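You operate a simulated robot arm through the tools that you are given. There is no shell and no other tool.

The job below is to be done with a simulated robot arm. You get a single attempt, and the scene is never put back.

JOB
Replace the blown fuse that the white standing sign names.
Fine: main switch off before the door; blown fuse to its holder, new fuse in, door shut, mains on.

Only the result counts: the job must be done as asked and must still hold three seconds after the hand-in. Knocking over, shifting, dropping, spilling or breaking anything else fails it.

ROBOT AND FRAMES
A 6-joint arm with a two-finger gripper, fixed in place. Base frame: the origin is on the floor under the middle of its stand, x ahead of it, y to its left, z up. Units: cm, degrees, N and s.
It reaches about 157.2 cm from its shoulder. Its first joint turns from -166.0 to 166.0 degrees. Payload 2.45 kg.
The TCP is the grasp point between the finger pads, 2 cm short of the fingertips. In the tool frame z runs along the fingers and y along their closing line. The gripper opens to 14 cm; its body begins 16.8 cm behind the TCP.
Orientation is told as [roll, pitch, yaw] about the base's x, y, z axes, in that order, counted from this pose: with the fingers straight down and closing along the base's y, the tool's x points along the base's -x, its y along +y and its z along -z.

CONTROLS
- The arm moves only by the tool drive_tool. Its argument "increments" is a list of rows, each a list of 6 numbers: the shift along the tool's x, y, z in cm, then the turn, a rotation vector about the tool's x, y, z in degrees. In form: [[tx, ty, tz, rx, ry, rz], ...]. A call has 1 to 20 rows; each row is the pose to reach, as a shift and turn from the pose commanded when the call began, along the tool's axes at that moment. "jaw" is the gripper command, from -1 (fully open) to 1 (shut), values between in proportion, set as the call begins (left out, the last holds). Rows are played at 5 a second. More than 5 cm and 8.6 degrees between two rows, or a gripper value outside its range, and nothing of the call is played. Where a pose cannot be reached the arm comes as near as it can. A force on the tool above 90 N (or 10 N above the force at the start of the call, whichever is more), or a blocked arm, ends the call early, and 0.2 s more pass. Each finger travels about 4.5 cm/s and halts on what it meets, pressing with about 41 N; the grip force reading is that of the motor and also rises with nothing between the fingers. The clock runs only during rows and for 0.2 s after the last one: add rows that repeat a pose to give the fingers time. It gives the time, the measured TCP pose, the force on the tool (base axes), the opening and the grip force at its end, in the units of the frame above (readings bear some noise), with the torque about the TCP (base axes, N m) and any sound that the robot's microphone picked up.
- Cameras (640 x 400 px; columns grow to the right, rows downward): "scene" is fixed at [21.57, -49.9, 170.25]; the picture's right is [0.76, -0.65, 0.00], its down [-0.26, -0.31, -0.92] and it looks along [0.59, 0.70, -0.40] (base axes); focal length 327 px, centre (320, 200). "wrist" rides on the gripper at [7.8, 1.1, -20.9] in the tool frame; the picture's right is [-0.14, 0.99, 0.00], its down [-0.92, -0.13, -0.37] and it looks along [-0.37, -0.05, 0.93] (tool axes); focal length 280 px, centre (320, 200). There is no depth. A picture from a camera that has moved, and an enlarged one, comes with that camera's place and axes in the base frame and with its lens. The place of the scene camera against the robot may be out by one fixed shift of up to 2.5 cm in any direction.
- camera(camera): a new picture of that camera. The clock stands still meanwhile.
- zoom(camera, box): a new picture of the part [left, top, right, bottom] of that camera's present view, enlarged. The clock stands still meanwhile.
- hand_in(): hands the job in; it is judged then, once.

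Nothing tells you positions but the pictures and the camera data. Unless the task says otherwise, let go and move clear before handing in.

The tools are called after "Request:" as a command line: name --pt "numbers of a row" for each row, then --argument value for the rest, lists and objects as JSON in quotes. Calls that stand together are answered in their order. drive_tool: Moves the arm, as the interface text tells. Its arguments: {"type":"object","properties":{"increments":{"type":"array","items":{"type":"array","items":{"type":"number"}}},"jaw":{"type":"number"}},"required":["increments"]} The other tools are called the same way: camera (camera) takes a picture; zoom (camera, box) takes an enlarged picture of a part of a camera's view; hand_in () hands the job in.

At the start:

```text
time: 0.0
ee_pos: [49.77, 26.91, 143.0]
tool_rot: [0.0, 0.0, 0.0]
force: [0.0, 0.1, 0.5]
wrist_torque: [0.03, 0.0, -0.01]
width: 14.0
grip_force: 0.1
```

scene: 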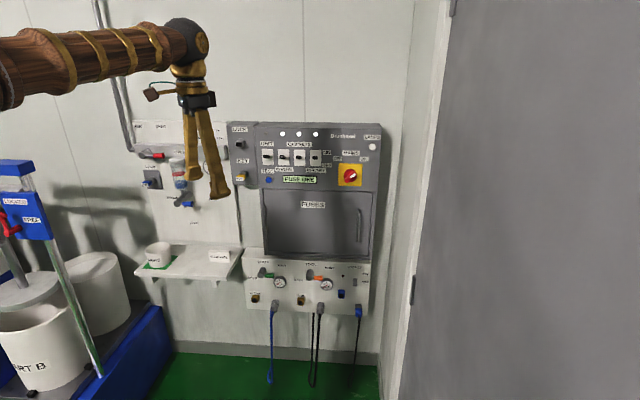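
wrist: 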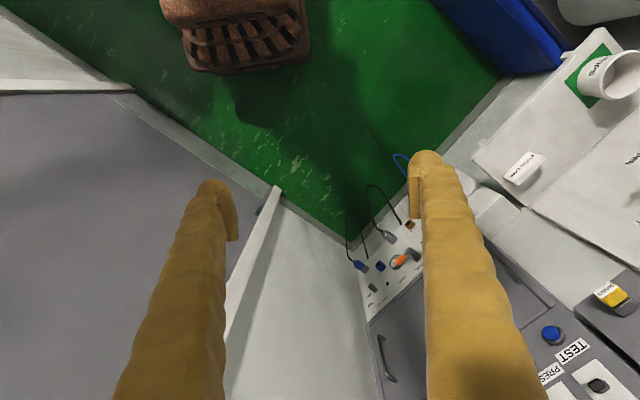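

I see a wall panel with a fuse door, a mains rotary switch, a shelf with a cup and a small white sign. I'll look closer with enlarged pictures before moving.

Request:
zoom --camera "scene" --box '[220, 110, 400, 222]'

Request:
zoom --camera "scene" --box '[120, 110, 260, 200]'

Request:
zoom --camera "scene" --box '[125, 190, 265, 290]'

Request:
zoom --camera "scene" --box '[230, 180, 390, 320]'

```text
3.56 times, centred on (310, 166) of scene
camera zoom: at [21.57, -49.9, 170.25], right [0.76, -0.65, 0.0], down [-0.26, -0.31, -0.92], along [0.59, 0.7, -0.4], focal length 1162 px, centre (356, 321)
```

zoom: 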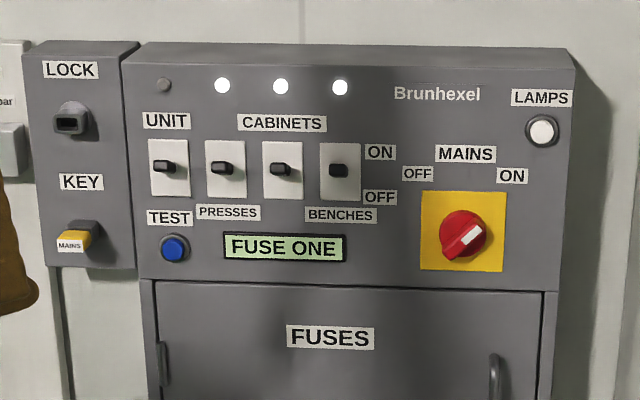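

```text
4.44 times, centred on (190, 155) of scene
camera zoom: at [21.57, -49.9, 170.25], right [0.76, -0.65, 0.0], down [-0.26, -0.31, -0.92], along [0.59, 0.7, -0.4], focal length 1452 px, centre (898, 400)
```

zoom: 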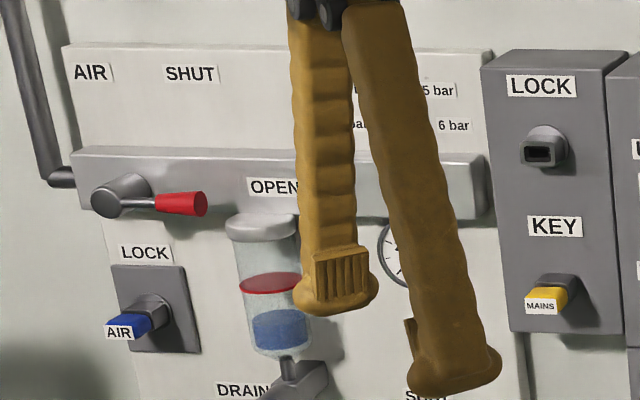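

```text
4.00 times, centred on (195, 240) of scene
camera zoom: at [21.57, -49.9, 170.25], right [0.76, -0.65, 0.0], down [-0.26, -0.31, -0.92], along [0.59, 0.7, -0.4], focal length 1307 px, centre (820, 40)
```

zoom: 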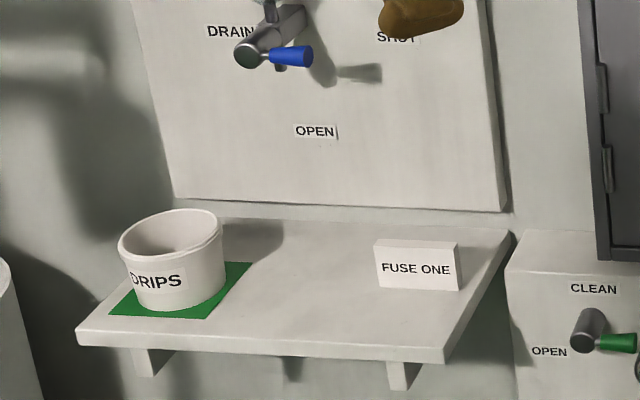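

```text
2.86 times, centred on (310, 250) of scene
camera zoom: at [21.57, -49.9, 170.25], right [0.76, -0.65, 0.0], down [-0.26, -0.31, -0.92], along [0.59, 0.7, -0.4], focal length 933 px, centre (349, 57)
```

zoom: 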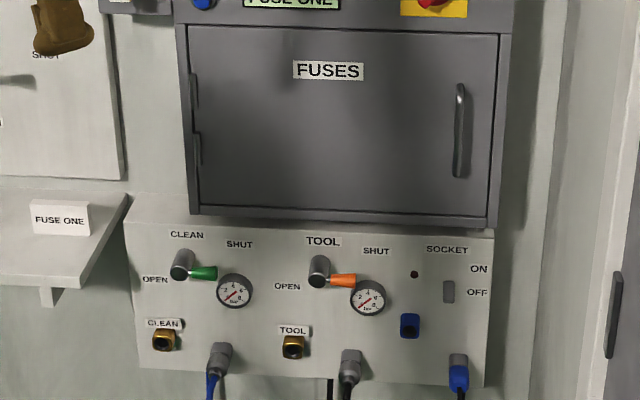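

The sign (and the panel display) say FUSE ONE; the wall is turned about 45° from the base axes, mains knob at upper right of the panel, door handle on its right. I'll first turn the gripper about its vertical axis so the camera will end up above the fingers once they point at the wall.

Request:
drive_tool --pt "0 0 0 0 0 8.5" --pt "0 0 0 0 0 17" --pt "0 0 0 0 0 25.5" --pt "0 0 0 0 0 34" --pt "0 0 0 0 0 42.5" --pt "0 0 0 0 0 51" --pt "0 0 0 0 0 59.5" --pt "0 0 0 0 0 68" --pt "0 0 0 0 0 76.5" --pt "0 0 0 0 0 85" --pt "0 0 0 0 0 93.5" --pt "0 0 0 0 0 102" --pt "0 0 0 0 0 110.5" --pt "0 0 0 0 0 119" --pt "0 0 0 0 0 127.5" --pt "0 0 0 0 0 135" --pt "0 0 0 0 0 135"

```text
time: 3.6
ee_pos: [49.82, 26.88, 143.02]
tool_rot: [0.0, 0.0, -135.0]
force: [0.1, 0.3, 0.4]
wrist_torque: [-0.01, -0.03, 0.02]
width: 14.03
grip_force: 0.1
```

The yaw worked. Now I pitch the fingers up to point at the wall, TCP in place.

Request:
drive_tool --pt "0 0 0 0 8.5 0" --pt "0 0 0 0 17 0" --pt "0 0 0 0 25.5 0" --pt "0 0 0 0 34 0" --pt "0 0 0 0 42.5 0" --pt "0 0 0 0 51 0" --pt "0 0 0 0 59.5 0" --pt "0 0 0 0 68 0" --pt "0 0 0 0 76.5 0" --pt "0 0 0 0 85 0" --pt "0 0 0 0 90 0" --pt "0 0 0 0 90 0"

Request:
camera --camera "wrist"

Request:
camera --camera "scene"

```text
time: 6.2
ee_pos: [49.78, 26.83, 143.14]
tool_rot: [169.3, 90.0, 34.2]
force: [-0.1, 0.7, -0.6]
wrist_torque: [-0.02, -0.02, 0.01]
width: 13.99
grip_force: 0.0
```

```text
taken
camera wrist: at [35.75, 11.14, 150.95], right [0.7, -0.7, -0.14], down [-0.35, -0.17, -0.92], along [0.62, 0.69, -0.36], focal length 280 px, centre (320, 200)
```

wrist: 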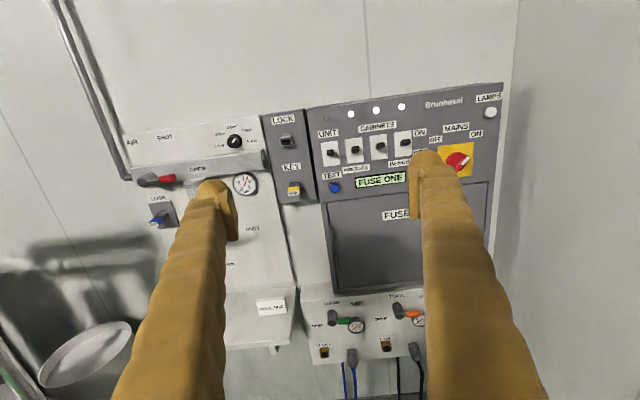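

```text
taken
```

scene: 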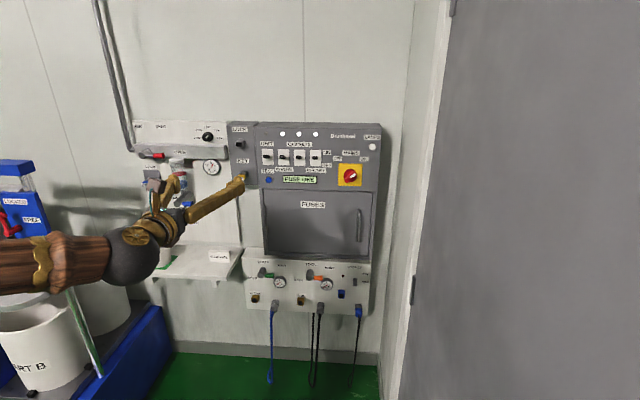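

The knob triangulates to about (112, 39, 128), and the wall faces along roughly (-0.7,-0.7,0). I'll move in front of the panel with the knob in view, stopping about 25 cm short.

Request:
drive_tool --pt "-1 3.5 2 0 0 0" --pt "-2 7 4 0 0 0" --pt "-3 10.5 6 0 0 0" --pt "-4 14 8 0 0 0" --pt "-5 17.5 10 0 0 0" --pt "-6 21 12 0 0 0" --pt "-7 24.5 14 0 0 0" --pt "-8 28 16 0 0 0" --pt "-9 31.5 18 0 0 0" --pt "-10 35 20 0 0 0" --pt "-10 35 20 0 0 0"

Request:
camera --camera "wrist"

Request:
camera --camera "scene"

```text
time: 8.6
ee_pos: [89.03, 16.35, 133.11]
tool_rot: [178.6, 90.0, 43.5]
force: [0.9, 0.7, -0.5]
wrist_torque: [0.0, -0.06, 0.0]
width: 13.97
grip_force: 0.2
```

```text
taken
camera wrist: at [74.92, 0.66, 141.04], right [0.7, -0.7, -0.14], down [-0.35, -0.17, -0.92], along [0.62, 0.69, -0.36], focal length 280 px, centre (320, 200)
```

wrist: 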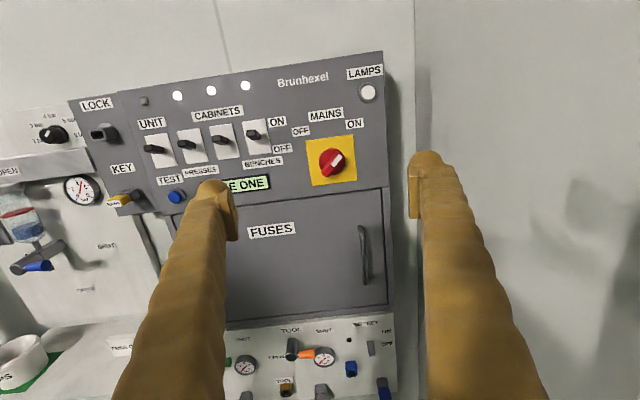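

```text
taken
```

scene: 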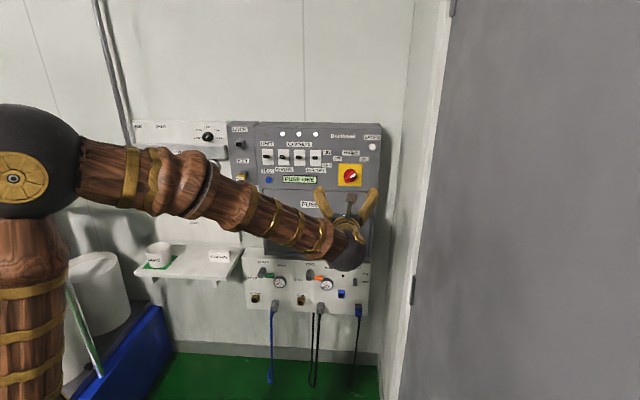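

The knob is about at height 126.7, 53 to the right, 110.5 deep in wall coordinates. I'll zoom in for exact details of the knob, handle and panel.

Request:
zoom --camera "wrist" --box '[280, 90, 400, 200]'

Request:
zoom --camera "wrist" --box '[220, 180, 420, 330]'

Request:
zoom --camera "wrist" --box '[60, 60, 300, 210]'

```text
3.64 times, centred on (340, 145) of wrist
camera zoom: at [74.92, 0.66, 141.04], right [0.7, -0.7, -0.14], down [-0.35, -0.17, -0.92], along [0.62, 0.69, -0.36], focal length 1020 px, centre (247, 400)
```

zoom: 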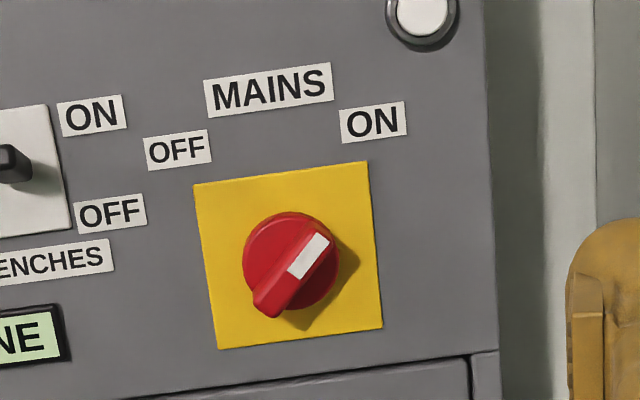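

```text
2.67 times, centred on (320, 255) of wrist
camera zoom: at [74.92, 0.66, 141.04], right [0.7, -0.7, -0.14], down [-0.35, -0.17, -0.92], along [0.62, 0.69, -0.36], focal length 748 px, centre (320, 53)
```

zoom: 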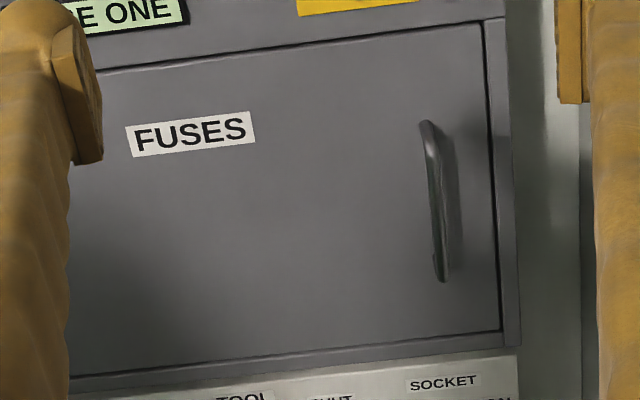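

```text
2.67 times, centred on (180, 135) of wrist
camera zoom: at [74.92, 0.66, 141.04], right [0.7, -0.7, -0.14], down [-0.35, -0.17, -0.92], along [0.62, 0.69, -0.36], focal length 748 px, centre (693, 373)
```

zoom: 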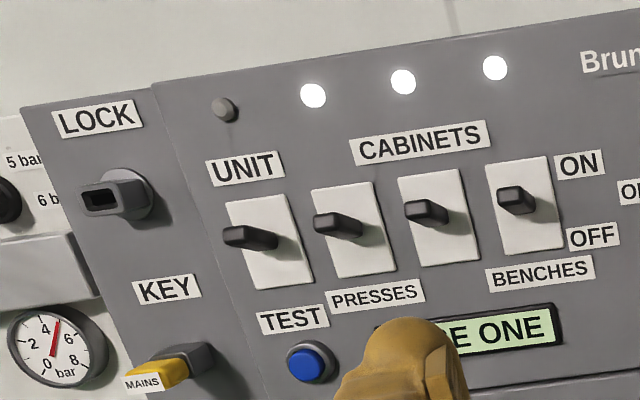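

The panel plane is parallel to the tool's closing plane to within about a degree. I'll line up on the knob and approach to about 15 cm to refine depth.

Request:
drive_tool --pt "-1.6 0.4 4 0 0 0" --pt "-3.2 0.8 8 0 0 0" --pt "-4.8 1.2 12 0 0 0" --pt "-6.4 1.6 16 0 0 0" --pt "-6.4 1.6 18 0 0 0" --pt "-6.4 1.6 18 0 0 0"

Request:
camera --camera "wrist"

Request:
zoom --camera "wrist" --box '[240, 80, 400, 200]'

```text
time: 10.0
ee_pos: [102.72, 27.89, 126.72]
tool_rot: [153.2, 90.0, 18.1]
force: [0.1, 0.6, -0.4]
wrist_torque: [0.02, 0.01, -0.05]
width: 14.0
grip_force: 0.1
```

```text
taken
camera wrist: at [88.59, 12.18, 134.7], right [0.7, -0.7, -0.14], down [-0.35, -0.17, -0.92], along [0.62, 0.69, -0.36], focal length 280 px, centre (320, 200)
```

wrist: 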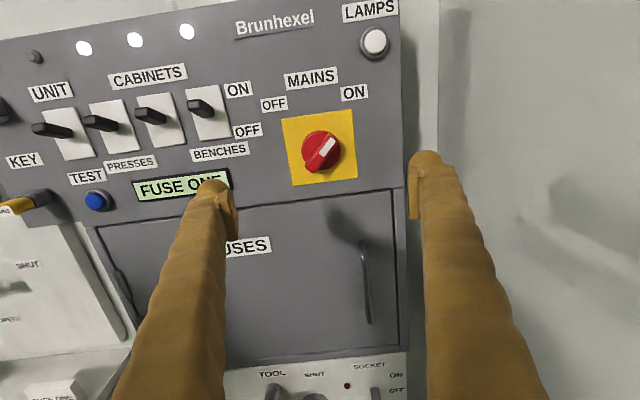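

```text
3.33 times, centred on (320, 140) of wrist
camera zoom: at [88.59, 12.18, 134.7], right [0.7, -0.7, -0.14], down [-0.35, -0.17, -0.92], along [0.62, 0.69, -0.36], focal length 935 px, centre (320, 400)
```

zoom: 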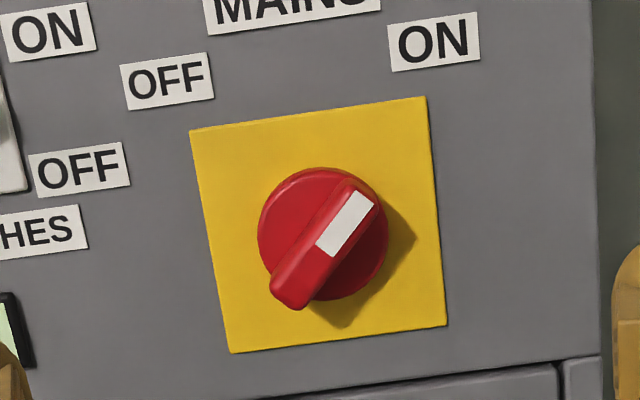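

The yellow plate is 10 cm square with its centre at right 53.0, height 126.4, depth 112.1; the knob's bar stands about 45° to the upper right and sticks out about 3 cm. I'll narrow the jaws to about 6 cm and turn the gripper to straddle the bar.

Request:
drive_tool --pt "-0.1 0.05 0 0 0 7.2" --pt "-0.25 0.1 0 0 0 14.4" --pt "-0.25 0.1 0 0 0 21.6" --pt "-0.25 0.1 0 0 0 28.8" --pt "-0.25 0.1 0 0 0 36" --pt "-0.25 0.1 0 0 0 43.5" --pt "-0.25 0.1 4 0 0 43.5" --pt "-0.25 0.1 8 0 0 43.5" --pt "-0.25 0.1 8 0 0 43.5" --jaw 0.14

Request:
camera --camera "wrist"

Request:
zoom --camera "scene" --box '[300, 130, 400, 220]'

```text
time: 12.0
ee_pos: [108.34, 33.42, 126.54]
tool_rot: [-89.9, 46.4, 135.0]
force: [-0.1, 0.0, 0.7]
wrist_torque: [0.0, 0.04, -0.03]
width: 6.0
grip_force: 0.0
```

```text
taken
camera wrist: at [97.89, 14.18, 131.57], right [0.44, -0.44, -0.78], down [-0.77, 0.25, -0.58], along [0.45, 0.86, -0.23], focal length 280 px, centre (320, 200)
```

wrist: 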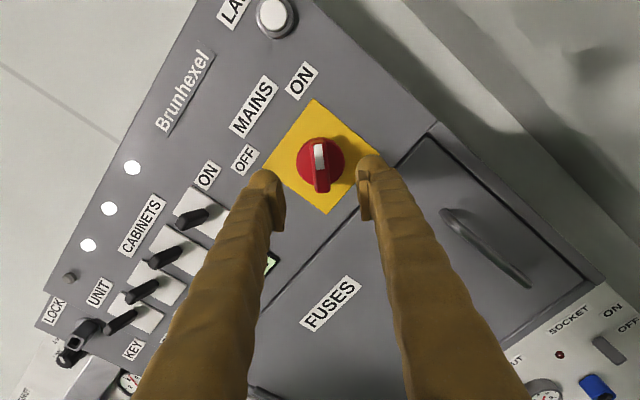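

```text
4.44 times, centred on (350, 175) of scene
camera zoom: at [21.57, -49.9, 170.25], right [0.76, -0.65, 0.0], down [-0.26, -0.31, -0.92], along [0.59, 0.7, -0.4], focal length 1452 px, centre (187, 311)
```

zoom: 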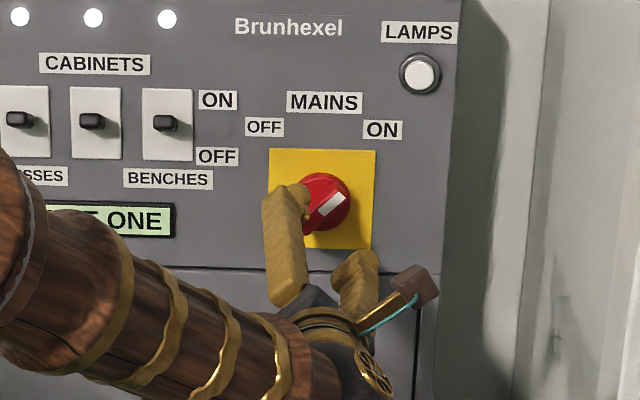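

The gripper straddles the bar from in front. I'll zoom in to check the bar's angle and centring.

Request:
zoom --camera "wrist" --box '[240, 90, 400, 220]'

```text
3.08 times, centred on (320, 155) of wrist
camera zoom: at [97.89, 14.18, 131.57], right [0.44, -0.44, -0.78], down [-0.77, 0.25, -0.58], along [0.45, 0.86, -0.23], focal length 863 px, centre (320, 338)
```

zoom: 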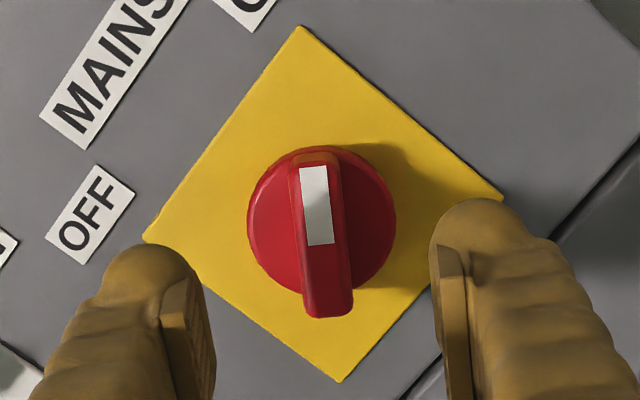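

The bar is centred and about 1.5° off the tool's axis, so I'll correct that and move in so the pads overlap the bar.

Request:
drive_tool --pt "0 0 3 0 0 1.5" --pt "0 0 6 0 0 1.5" --pt "0 0 7 0 0 1.5" --pt "0 0 8 0 0 1.5" --pt "0 0 8 0 0 1.5"

Request:
zoom --camera "wrist" --box '[220, 60, 420, 210]'

Request:
zoom --camera "scene" --box '[310, 140, 390, 210]'

```text
time: 13.2
ee_pos: [113.84, 39.0, 126.45]
tool_rot: [-90.0, 44.9, 135.1]
force: [0.4, 0.2, 0.8]
wrist_torque: [0.0, -0.03, -0.01]
width: 6.0
grip_force: 0.0
```

```text
2.67 times, centred on (320, 135) of wrist
camera zoom: at [103.55, 19.72, 131.31], right [0.43, -0.43, -0.8], down [-0.78, 0.26, -0.56], along [0.45, 0.86, -0.22], focal length 748 px, centre (320, 373)
```

zoom: 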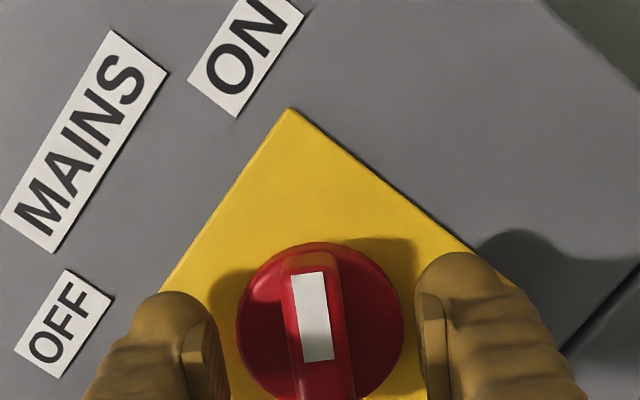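

```text
5.71 times, centred on (350, 175) of scene
camera zoom: at [21.57, -49.9, 170.25], right [0.76, -0.65, 0.0], down [-0.26, -0.31, -0.92], along [0.59, 0.7, -0.4], focal length 1867 px, centre (149, 343)
```

zoom: 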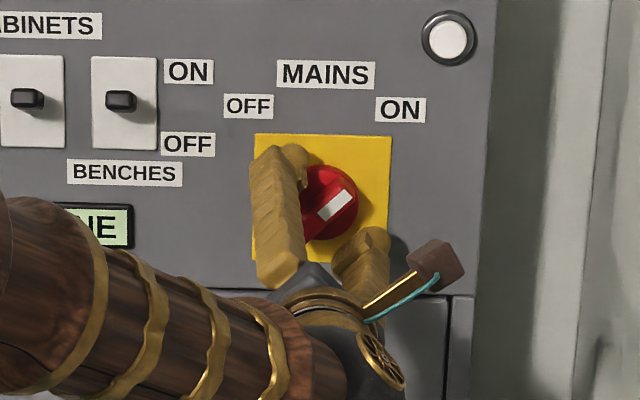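

Fingertips stand on either side of the bar with no contact force. Now I close the jaws.

Request:
drive_tool --pt "0 0 0.3 0 0 0" --pt "0 0 0.3 0 0 0" --pt "0 0 0.3 0 0 0" --pt "0 0 0.3 0 0 0" --pt "0 0 0.3 0 0 0" --pt "0 0 0.3 0 0 0" --jaw 1

Request:
zoom --camera "wrist" --box '[220, 60, 420, 210]'

```text
time: 14.6
ee_pos: [114.23, 39.18, 126.56]
tool_rot: [-90.1, 45.0, 134.9]
force: [-21.3, -26.7, 8.0]
wrist_torque: [0.04, 0.0, -0.04]
width: 1.7
grip_force: 42.4
```

```text
2.67 times, centred on (320, 135) of wrist
camera zoom: at [103.78, 19.84, 131.36], right [0.43, -0.43, -0.8], down [-0.78, 0.27, -0.56], along [0.45, 0.86, -0.22], focal length 748 px, centre (320, 373)
```

zoom: 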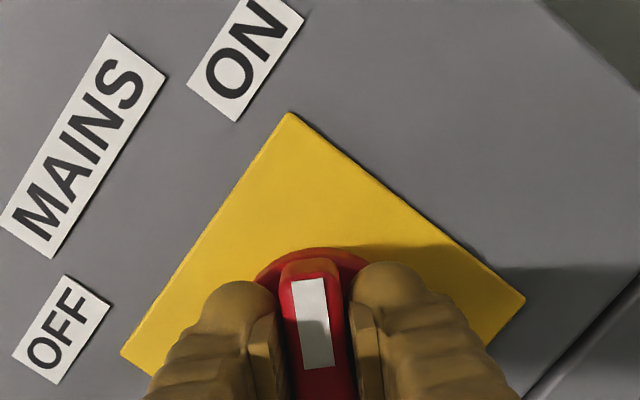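

The bar is gripped (1.7 cm wide); the tips press lightly on the disc, so I'll ease back 0.3 cm and turn 90° counter-clockwise to OFF.

Request:
drive_tool --pt "0 0 -0.3 0 0 0" --pt "0 0 -0.3 0 0 -7.5" --pt "0 0 -0.3 0 0 -15" --pt "0 0 -0.3 0 0 -22.5" --pt "0 0 -0.3 0 0 -30" --pt "0 0 -0.3 0 0 -37.5" --pt "0 0 -0.3 0 0 -45" --pt "0 0 -0.3 0 0 -52.5" --pt "0 0 -0.3 0 0 -60" --pt "0 0 -0.3 0 0 -67.5" --pt "0 0 -0.3 0 0 -75" --pt "0 0 -0.3 0 0 -82.5" --pt "0 0 -0.3 0 0 -90" --pt "0 0 -0.3 0 0 -90"

Request:
zoom --camera "wrist" --box '[220, 60, 420, 210]'

Request:
zoom --camera "scene" --box '[220, 110, 400, 222]'

```text
time: 17.6
ee_pos: [113.94, 39.0, 126.39]
tool_rot: [90.1, 44.9, -45.1]
force: [35.2, -6.6, 15.8]
wrist_torque: [0.11, -0.02, -0.29]
width: 1.7
grip_force: 42.9
```

```text
2.67 times, centred on (320, 135) of wrist
camera zoom: at [95.85, 27.48, 132.76], right [0.56, -0.56, 0.6], down [0.14, -0.66, -0.74], along [0.82, 0.5, -0.29], focal length 748 px, centre (320, 373)
```

zoom: 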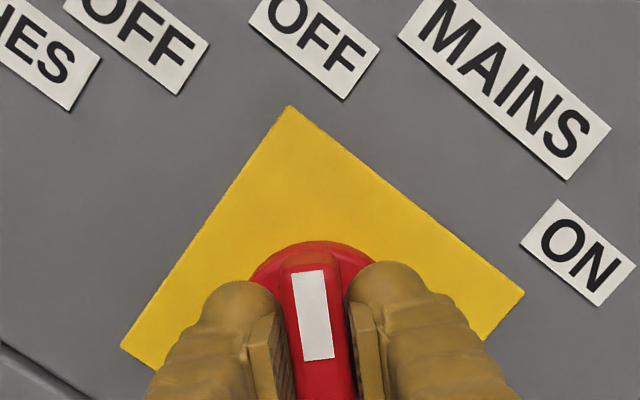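

```text
3.56 times, centred on (310, 166) of scene
camera zoom: at [21.57, -49.9, 170.25], right [0.76, -0.65, 0.0], down [-0.26, -0.31, -0.92], along [0.59, 0.7, -0.4], focal length 1162 px, centre (356, 321)
```

zoom: 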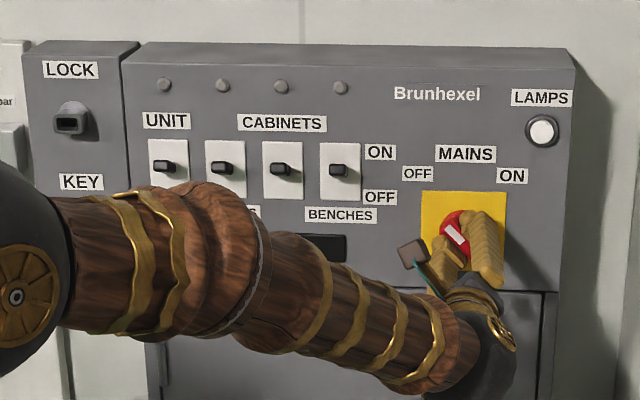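

All lamps and the display are out: mains is OFF. I release and back straight out, then rotate back level.

Request:
drive_tool --pt "0 0 0 0 0 0" --pt "0 0 0 0 0 0" --pt "0 0 0 0 0 0" --pt "0 0 0 0 0 0" --pt "0 0 -2 0 0 0" --pt "0 0 -5 0 0 0" --pt "0 0 -9 0 0 0" --pt "0 0 -13 0 0 0" --pt "0 0 -17 0 0 0" --pt "0 0 -17 0 0 0" --jaw 0.14

Request:
drive_tool --pt "0 0 0 0 0 7.5" --pt "0 0 0 0 0 15" --pt "0 0 0 0 0 22.5" --pt "0 0 0 0 0 30" --pt "0 0 0 0 0 37.5" --pt "0 0 0 0 0 45" --pt "0 0 0 0 0 45"

Request:
camera --camera "wrist"

Request:
camera --camera "scene"

```text
time: 19.8
ee_pos: [101.86, 27.02, 126.41]
tool_rot: [90.0, 45.0, -44.9]
force: [0.5, 0.0, 0.6]
wrist_torque: [-0.01, -0.04, 0.0]
width: 5.99
grip_force: 0.0
```

```text
time: 21.4
ee_pos: [102.01, 26.98, 126.44]
tool_rot: [-93.4, 89.9, 131.4]
force: [-0.1, -0.4, 0.0]
wrist_torque: [0.02, 0.01, -0.01]
width: 6.0
grip_force: 0.1
```

```text
taken
camera wrist: at [87.87, 11.35, 134.31], right [0.7, -0.7, -0.14], down [-0.35, -0.17, -0.92], along [0.62, 0.69, -0.36], focal length 280 px, centre (320, 200)
```

wrist: 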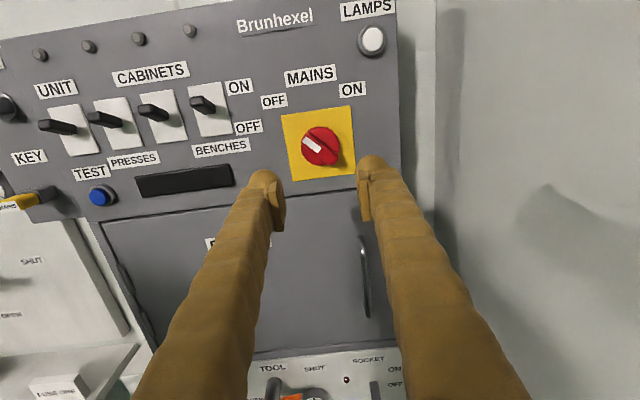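

```text
taken
```

scene: 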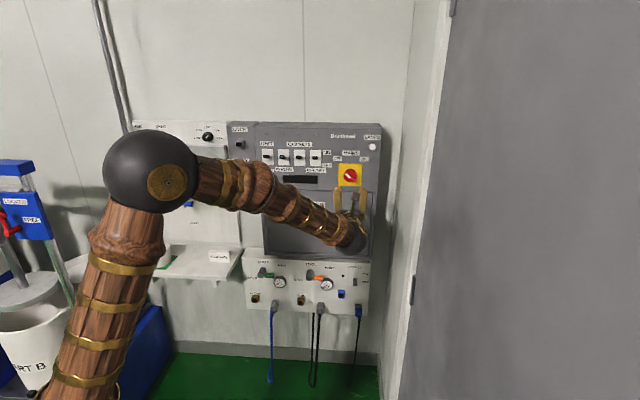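

The knob now points to OFF. Next the door: hinge on the left, handle on the right, so I back off to a central spot to measure handle and hinge.

Request:
drive_tool --pt "0 0 -4 0 0 0" --pt "0 0 -8 0 0 0" --pt "0 0 -12 0 0 0" --pt "-3 -3 -13 0 0 0" --pt "-6 -6 -14 0 0 0" --pt "-9 -9 -15 0 0 0" --pt "-12 -12 -16 0 0 0" --pt "-12 -14 -18 0 0 0" --pt "-12 -14 -18 0 0 0" --jaw -1

Request:
camera --camera "wrist"

Request:
camera --camera "scene"

```text
time: 23.4
ee_pos: [79.24, 24.0, 114.21]
tool_rot: [139.5, 90.0, 4.3]
force: [0.3, 0.5, -0.5]
wrist_torque: [-0.01, -0.01, 0.02]
width: 14.01
grip_force: 0.1
```

```text
taken
camera wrist: at [65.19, 8.45, 122.08], right [0.7, -0.7, -0.14], down [-0.35, -0.17, -0.92], along [0.62, 0.69, -0.36], focal length 280 px, centre (320, 200)
```

wrist: 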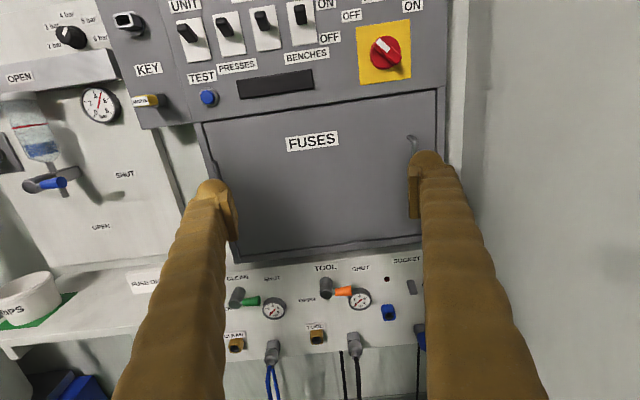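

```text
taken
```

scene: 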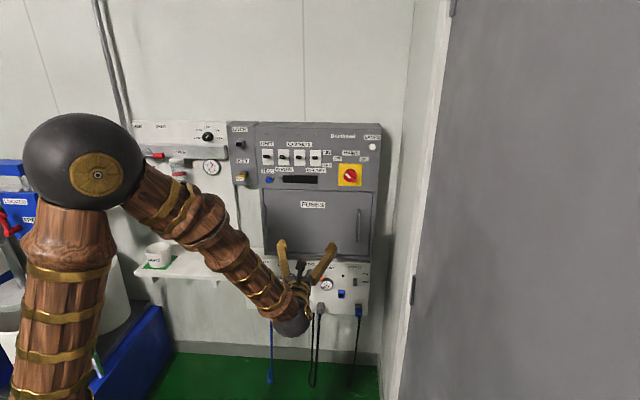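

I have a full view of the door now; zooming on the hinge side and the handle side.

Request:
zoom --camera "wrist" --box '[180, 80, 300, 260]'

Request:
zoom --camera "wrist" --box '[360, 70, 480, 260]'

Request:
zoom --camera "scene" --box '[250, 180, 390, 270]'

```text
2.22 times, centred on (240, 170) of wrist
camera zoom: at [65.19, 8.45, 122.08], right [0.7, -0.7, -0.14], down [-0.35, -0.17, -0.92], along [0.62, 0.69, -0.36], focal length 623 px, centre (498, 267)
```

zoom: 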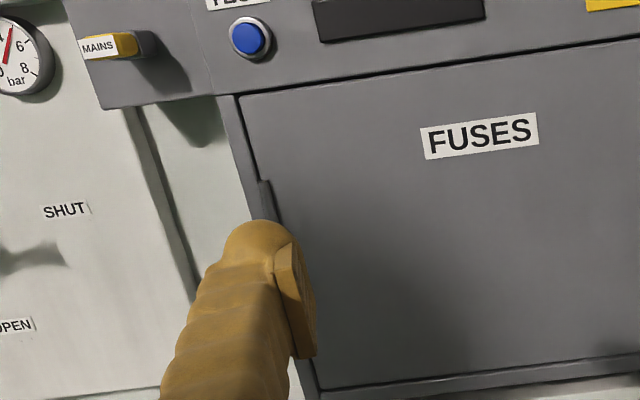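

```text
2.11 times, centred on (420, 165) of wrist
camera zoom: at [65.19, 8.45, 122.08], right [0.7, -0.7, -0.14], down [-0.35, -0.17, -0.92], along [0.62, 0.69, -0.36], focal length 590 px, centre (110, 274)
```

zoom: 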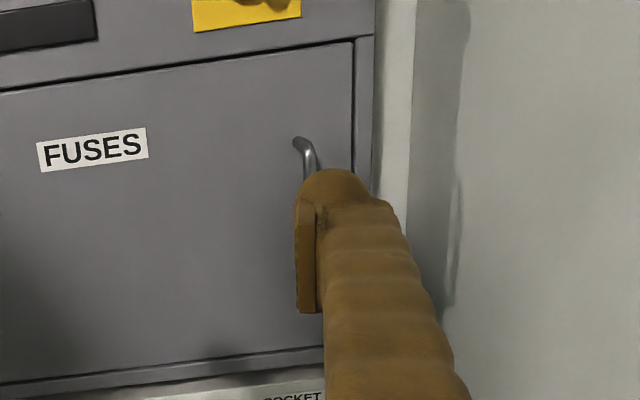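

```text
4.44 times, centred on (320, 225) of scene
camera zoom: at [21.57, -49.9, 170.25], right [0.76, -0.65, 0.0], down [-0.26, -0.31, -0.92], along [0.59, 0.7, -0.4], focal length 1452 px, centre (320, 89)
```

zoom: 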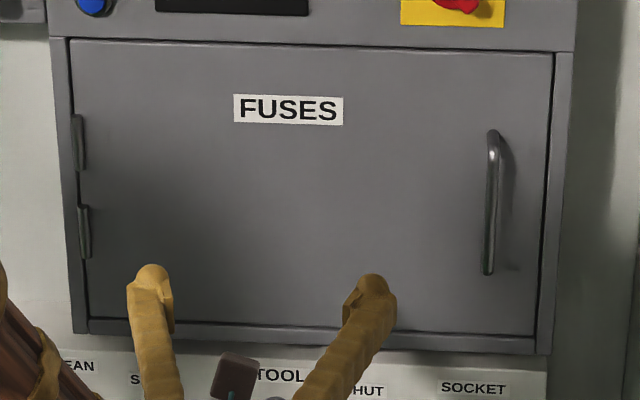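

The hinge line is at about right 14.9, the door's free edge at 62.7, the handle near 57.3 and height 96–112. I'll move in front of the handle for a close measurement.

Request:
drive_tool --pt "-2 3.6 2 0 0 0" --pt "-4 7.2 4 0 0 0" --pt "-6 10.8 6 0 0 0" --pt "-8 14.4 8 0 0 0" --pt "-10 18.2 10 0 0 0" --pt "-10 18.2 14 0 0 0" --pt "-10 18.2 18 0 0 0" --pt "-10 18.2 18 0 0 0" --jaw 0

Request:
camera --camera "wrist"

Request:
zoom --camera "wrist" --box '[240, 60, 400, 260]'

```text
time: 25.2
ee_pos: [104.96, 24.05, 104.42]
tool_rot: [-84.6, 90.0, 140.2]
force: [0.4, -0.8, 0.8]
wrist_torque: [0.03, -0.01, 0.01]
width: 6.99
grip_force: 0.0
```

```text
taken
camera wrist: at [90.98, 8.49, 112.38], right [0.7, -0.7, -0.14], down [-0.35, -0.17, -0.92], along [0.62, 0.69, -0.37], focal length 280 px, centre (320, 200)
```

wrist: 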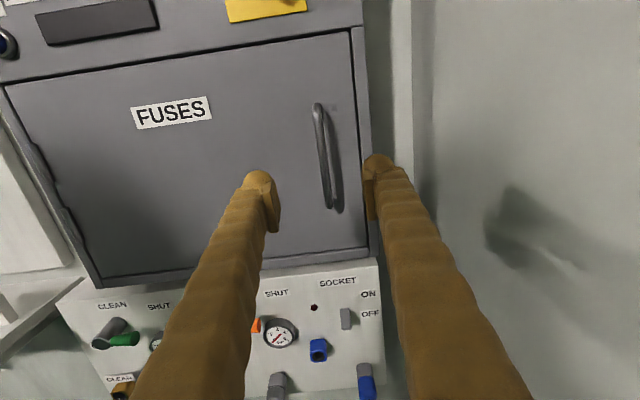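

```text
2.00 times, centred on (320, 160) of wrist
camera zoom: at [90.98, 8.49, 112.38], right [0.7, -0.7, -0.14], down [-0.35, -0.17, -0.92], along [0.62, 0.69, -0.37], focal length 561 px, centre (320, 280)
```

zoom: 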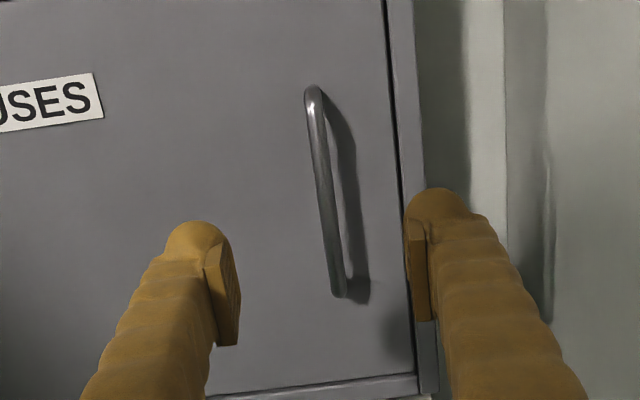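

The handle bar is at right 57.5, height 96–110, its front near depth 109. I'll close in with the bar between the fingers.

Request:
drive_tool --pt "-0.9 0.3 4 0 0 0" --pt "-0.9 0.3 8 0 0 0" --pt "-0.9 0.3 12 0 0 0" --pt "-0.9 0.3 15 0 0 0" --pt "-0.9 0.3 15 0 0 0" --jaw 0.3

Request:
camera --camera "wrist"

Request:
zoom --camera "scene" --box '[310, 180, 410, 270]'

```text
time: 26.4
ee_pos: [116.02, 34.64, 103.58]
tool_rot: [-89.0, 90.1, 135.8]
force: [1.0, -0.7, -0.6]
wrist_torque: [0.0, -0.03, 0.0]
width: 4.9
grip_force: 0.2
```

```text
taken
camera wrist: at [101.92, 18.89, 111.51], right [0.7, -0.7, -0.14], down [-0.35, -0.17, -0.92], along [0.62, 0.69, -0.37], focal length 280 px, centre (320, 200)
```

wrist: 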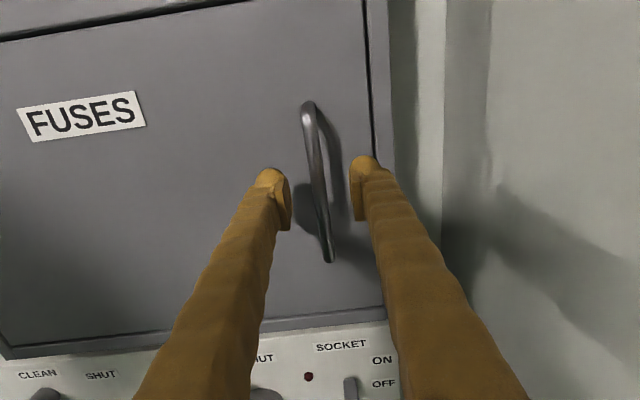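

```text
4.44 times, centred on (360, 225) of scene
camera zoom: at [21.57, -49.9, 170.25], right [0.76, -0.65, 0.0], down [-0.26, -0.31, -0.92], along [0.59, 0.7, -0.4], focal length 1452 px, centre (142, 89)
```

zoom: 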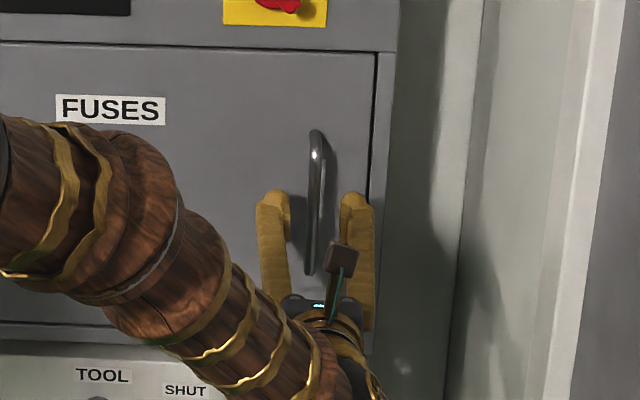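

The bar lies between the fingers, near depth 110. I'll go 2.5 cm further, watching force, then close.

Request:
drive_tool --pt "0 0 1 0 0 0" --pt "0 0 2 0 0 0" --pt "0 0 2.5 0 0 0" --pt "0 0 2.5 0 0 0"

Request:
drive_tool --pt "0 0 0 0 0 0" --pt "0 0 0 0 0 0" --pt "0 0 0 0 0 0" --pt "0 0 0 0 0 0" --pt "0 0 0 0 0 0" --jaw 1

Request:
camera --camera "wrist"

Request:
zoom --camera "scene" --box '[310, 180, 410, 270]'

```text
time: 27.4
ee_pos: [117.51, 36.17, 103.53]
tool_rot: [172.9, 90.0, 38.0]
force: [-0.8, -0.3, -0.5]
wrist_torque: [0.01, -0.01, 0.0]
width: 4.9
grip_force: 0.1
```

```text
time: 28.6
ee_pos: [117.48, 36.15, 103.51]
tool_rot: [-135.6, 90.1, 89.3]
force: [1.9, -1.9, 0.9]
wrist_torque: [-0.04, -0.03, 0.0]
width: 0.66
grip_force: 35.1
```

```text
taken
camera wrist: at [103.46, 20.56, 111.45], right [0.7, -0.7, -0.14], down [-0.35, -0.17, -0.92], along [0.62, 0.69, -0.36], focal length 280 px, centre (320, 200)
```

wrist: 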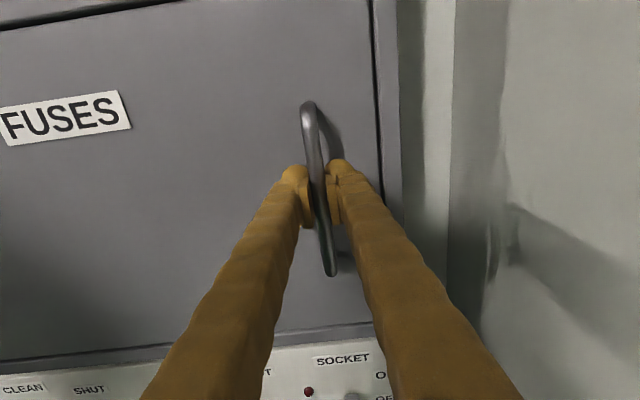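

```text
4.44 times, centred on (360, 225) of scene
camera zoom: at [21.57, -49.9, 170.25], right [0.76, -0.65, 0.0], down [-0.26, -0.31, -0.92], along [0.59, 0.7, -0.4], focal length 1452 px, centre (142, 89)
```

zoom: 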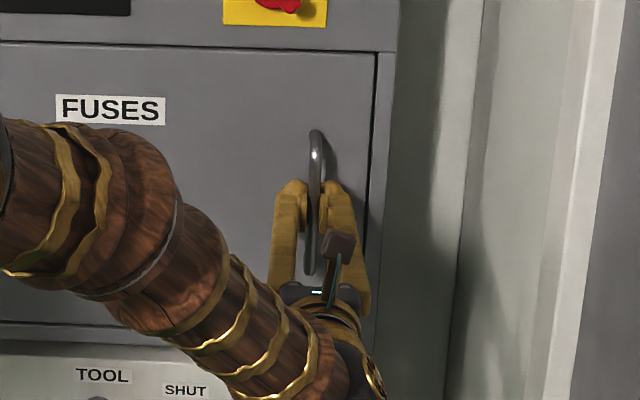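

The grip reads only 0.66 cm, so the tips may hold just part of the bar. I'll reopen slightly, go 0.8 cm deeper and close again.

Request:
drive_tool --pt "0 0 0 0 0 0" --pt "0 0 0 0 0 0" --pt "0 0 0 0 0 0" --pt "0 0 0.4 0 0 0" --pt "0 0 0.8 0 0 0" --pt "0 0 0.8 0 0 0" --jaw 0.5

Request:
drive_tool --pt "0 0 0 0 0 0" --pt "0 0 0 0 0 0" --pt "0 0 0 0 0 0" --pt "0 0 0 0 0 0" --pt "0 0 0 0 0 0" --pt "0 0 0 0 0 0" --jaw 1

Request:
zoom --camera "wrist" --box '[260, 80, 400, 290]'

```text
time: 30.0
ee_pos: [118.0, 36.55, 103.52]
tool_rot: [-21.6, 90.0, -156.6]
force: [-0.7, -1.1, -0.4]
wrist_torque: [0.01, 0.01, 0.01]
width: 3.51
grip_force: 0.2
```

```text
time: 31.4
ee_pos: [118.16, 36.72, 103.58]
tool_rot: [40.7, 90.0, -94.3]
force: [-4.1, 6.2, -0.4]
wrist_torque: [0.04, -0.01, -0.09]
width: 0.6
grip_force: 34.3
```

```text
1.90 times, centred on (330, 185) of wrist
camera zoom: at [104.04, 21.12, 111.44], right [0.7, -0.7, -0.14], down [-0.35, -0.17, -0.92], along [0.62, 0.69, -0.37], focal length 534 px, centre (301, 229)
```

zoom: 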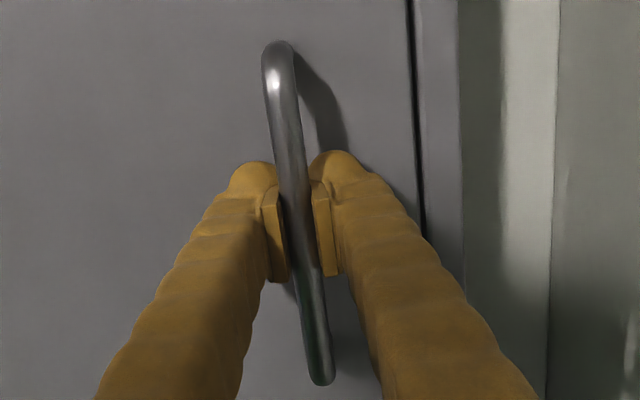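

The bar is fully between the pads. Now I pull along the door's arc (hinge at right 14.9, depth 112), first only 5° to check forces.

Request:
drive_tool --pt "0 -0.05 -0.74 -1 0 0" --pt "0 -0.1 -1.49 -2 0 0" --pt "0 -0.22 -2.6 -3.5 0 0" --pt "0 -0.36 -3.7 -5 0 0" --pt "0 -0.36 -3.7 -5 0 0"

Request:
camera --camera "wrist"

```text
time: 32.6
ee_pos: [115.27, 34.42, 103.58]
tool_rot: [-20.7, 90.1, -160.6]
force: [-6.1, 8.3, -11.5]
wrist_torque: [0.06, -0.07, -0.11]
width: 0.6
grip_force: 34.3
```

```text
taken
camera wrist: at [99.85, 20.05, 111.45], right [0.64, -0.76, -0.14], down [-0.37, -0.14, -0.92], along [0.68, 0.64, -0.37], focal length 280 px, centre (320, 200)
```

wrist: 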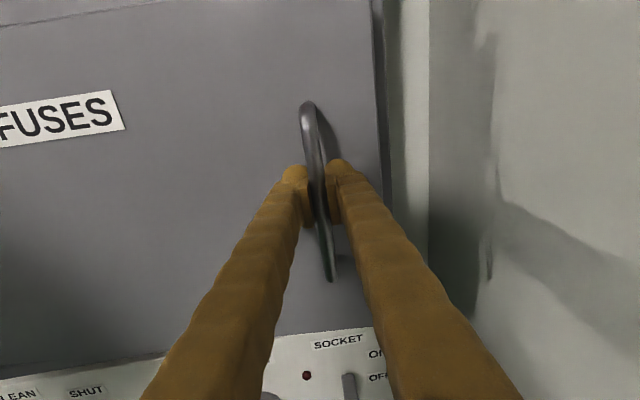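

The door is swinging with the gripper at low force. I continue along the arc another 15°.

Request:
drive_tool --pt "0 -0.18 -2.23 -3 0 0" --pt "0 -0.47 -4.44 -6 0 0" --pt "0 -0.88 -6.64 -9 0 0" --pt "0 -1.41 -8.81 -12 0 0" --pt "0 -2.05 -10.95 -15 0 0" --pt "0 -2.05 -10.95 -15 0 0"

Request:
camera --camera "wrist"

Request:
camera --camera "scene"

```text
time: 34.0
ee_pos: [105.33, 29.04, 103.41]
tool_rot: [143.0, 89.9, -11.4]
force: [-9.3, 22.6, 15.0]
wrist_torque: [-0.06, 0.28, -0.27]
width: 0.6
grip_force: 34.2
```

```text
taken
camera wrist: at [87.0, 18.92, 111.41], right [0.43, -0.89, -0.14], down [-0.39, -0.04, -0.92], along [0.82, 0.45, -0.36], focal length 280 px, centre (320, 200)
```

wrist: 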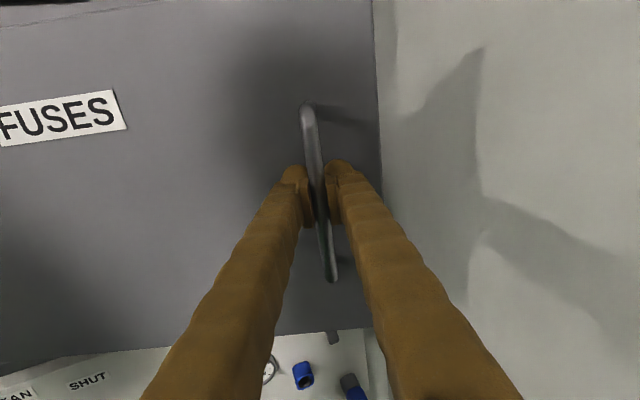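

```text
taken
```

scene: 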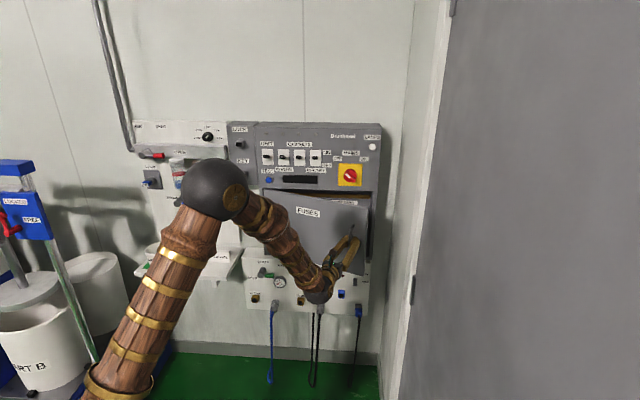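

The swing works; a 24 N pull toward the hinge shows my radius is slightly large, so I correct inward and continue another 15°.

Request:
drive_tool --pt "0 -0.32 -2.23 -3 0 0" --pt "0 -0.76 -4.44 -6 0 0" --pt "0 -1.26 -6.63 -9 0 0" --pt "0 -1.83 -8.79 -12 0 0" --pt "0 -2.5 -10.92 -15 0 0" --pt "0 -2.5 -10.92 -15 0 0"

Request:
camera --camera "wrist"

Request:
camera --camera "scene"

```text
time: 34.5
ee_pos: [104.25, 28.53, 103.48]
tool_rot: [43.2, 89.7, -111.0]
force: [-13.9, 42.0, 0.8]
wrist_torque: [0.39, 0.08, -0.46]
width: 0.6
grip_force: 34.2
out of reach, approached as far as the arm can: row 1, 2
stopped in row 2: the force on the tool passed its limit at 98 N (the readings are from after the stop); the commanded pose is now the measured one
```

```text
taken
camera wrist: at [85.83, 18.46, 111.51], right [0.43, -0.89, -0.13], down [-0.39, -0.05, -0.92], along [0.81, 0.45, -0.37], focal length 280 px, centre (320, 200)
```

wrist: 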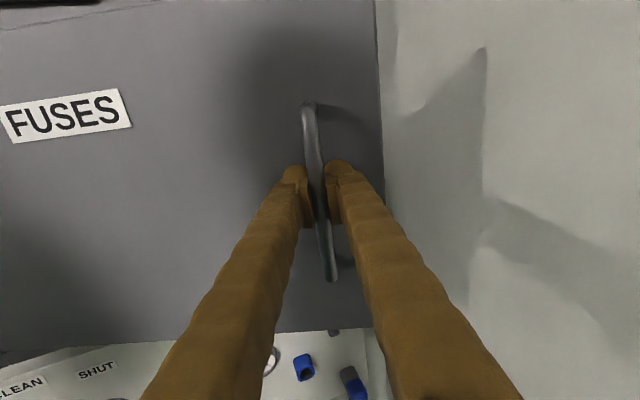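

```text
taken
```

scene: 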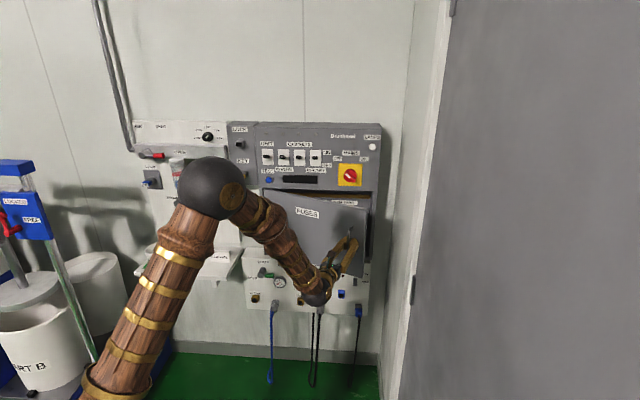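

The wrist has reached its turning limit at 20° yaw. The bar is round, so I'll keep pulling along the arc while letting the bar turn in the pads, easing the yaw back a little.

Request:
drive_tool --pt "0 -0.2 -1.6 1 0 0" --pt "0 -0.47 -3.34 2 0 0" --pt "0 -0.85 -5.2 3 0 0" --pt "0 -1.3 -6.99 4 0 0" --pt "0 -1.3 -6.99 4 0 0"

Request:
camera --camera "wrist"

Request:
camera --camera "scene"

```text
time: 35.5
ee_pos: [97.44, 27.03, 103.52]
tool_rot: [26.5, 89.7, -123.7]
force: [-4.1, 28.9, -1.5]
wrist_torque: [0.42, 0.25, -0.32]
width: 0.63
grip_force: 34.6
stopped in row 5: the force on the tool passed its limit at 92 N (the readings are from after the stop); the commanded pose is now the measured one
```

```text
taken
camera wrist: at [79.81, 15.65, 111.54], right [0.49, -0.86, -0.13], down [-0.39, -0.08, -0.92], along [0.78, 0.5, -0.37], focal length 280 px, centre (320, 200)
```

wrist: 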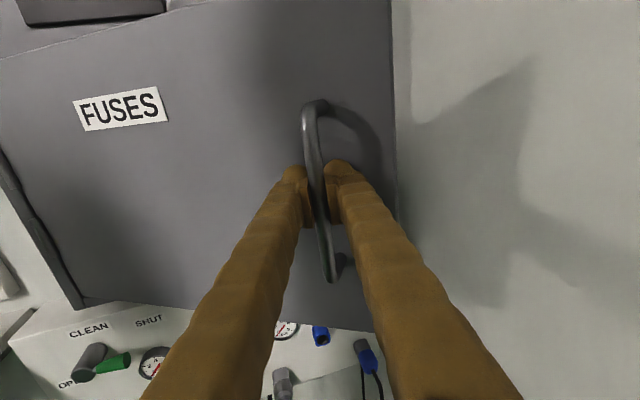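

```text
taken
```

scene: 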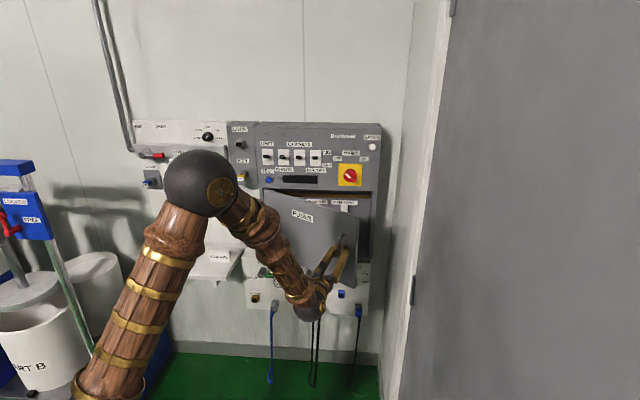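

The door is at about 31° and the pull is again mainly toward the hinge. I'll use a slightly smaller radius and continue gently.

Request:
drive_tool --pt "0 -0.95 -1.6 0 0 0" --pt "0 -1.75 -3.4 0 0 0" --pt "0 -2.6 -5.05 0 0 0" --pt "0 -3.45 -6.7 0 0 0" --pt "0 -3.45 -6.7 0 0 0"

Request:
camera --camera "wrist"

Request:
camera --camera "scene"

```text
time: 36.7
ee_pos: [89.94, 26.58, 103.67]
tool_rot: [23.8, 89.6, -126.5]
force: [-0.6, 36.6, -8.6]
wrist_torque: [0.39, 0.38, -0.43]
width: 0.6
grip_force: 34.2
```

```text
taken
camera wrist: at [72.3, 15.21, 111.57], right [0.49, -0.86, -0.14], down [-0.39, -0.08, -0.92], along [0.78, 0.5, -0.37], focal length 280 px, centre (320, 200)
```

wrist: 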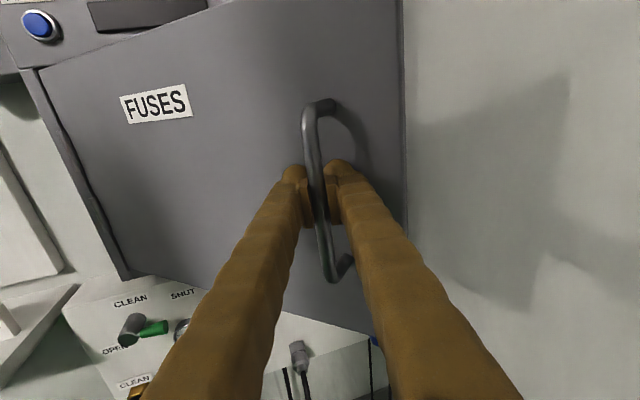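

```text
taken
```

scene: 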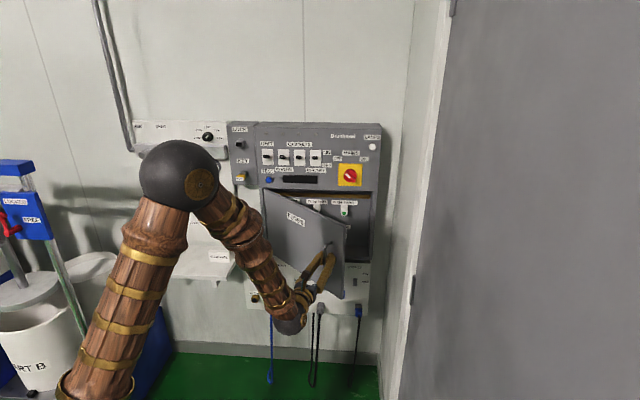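

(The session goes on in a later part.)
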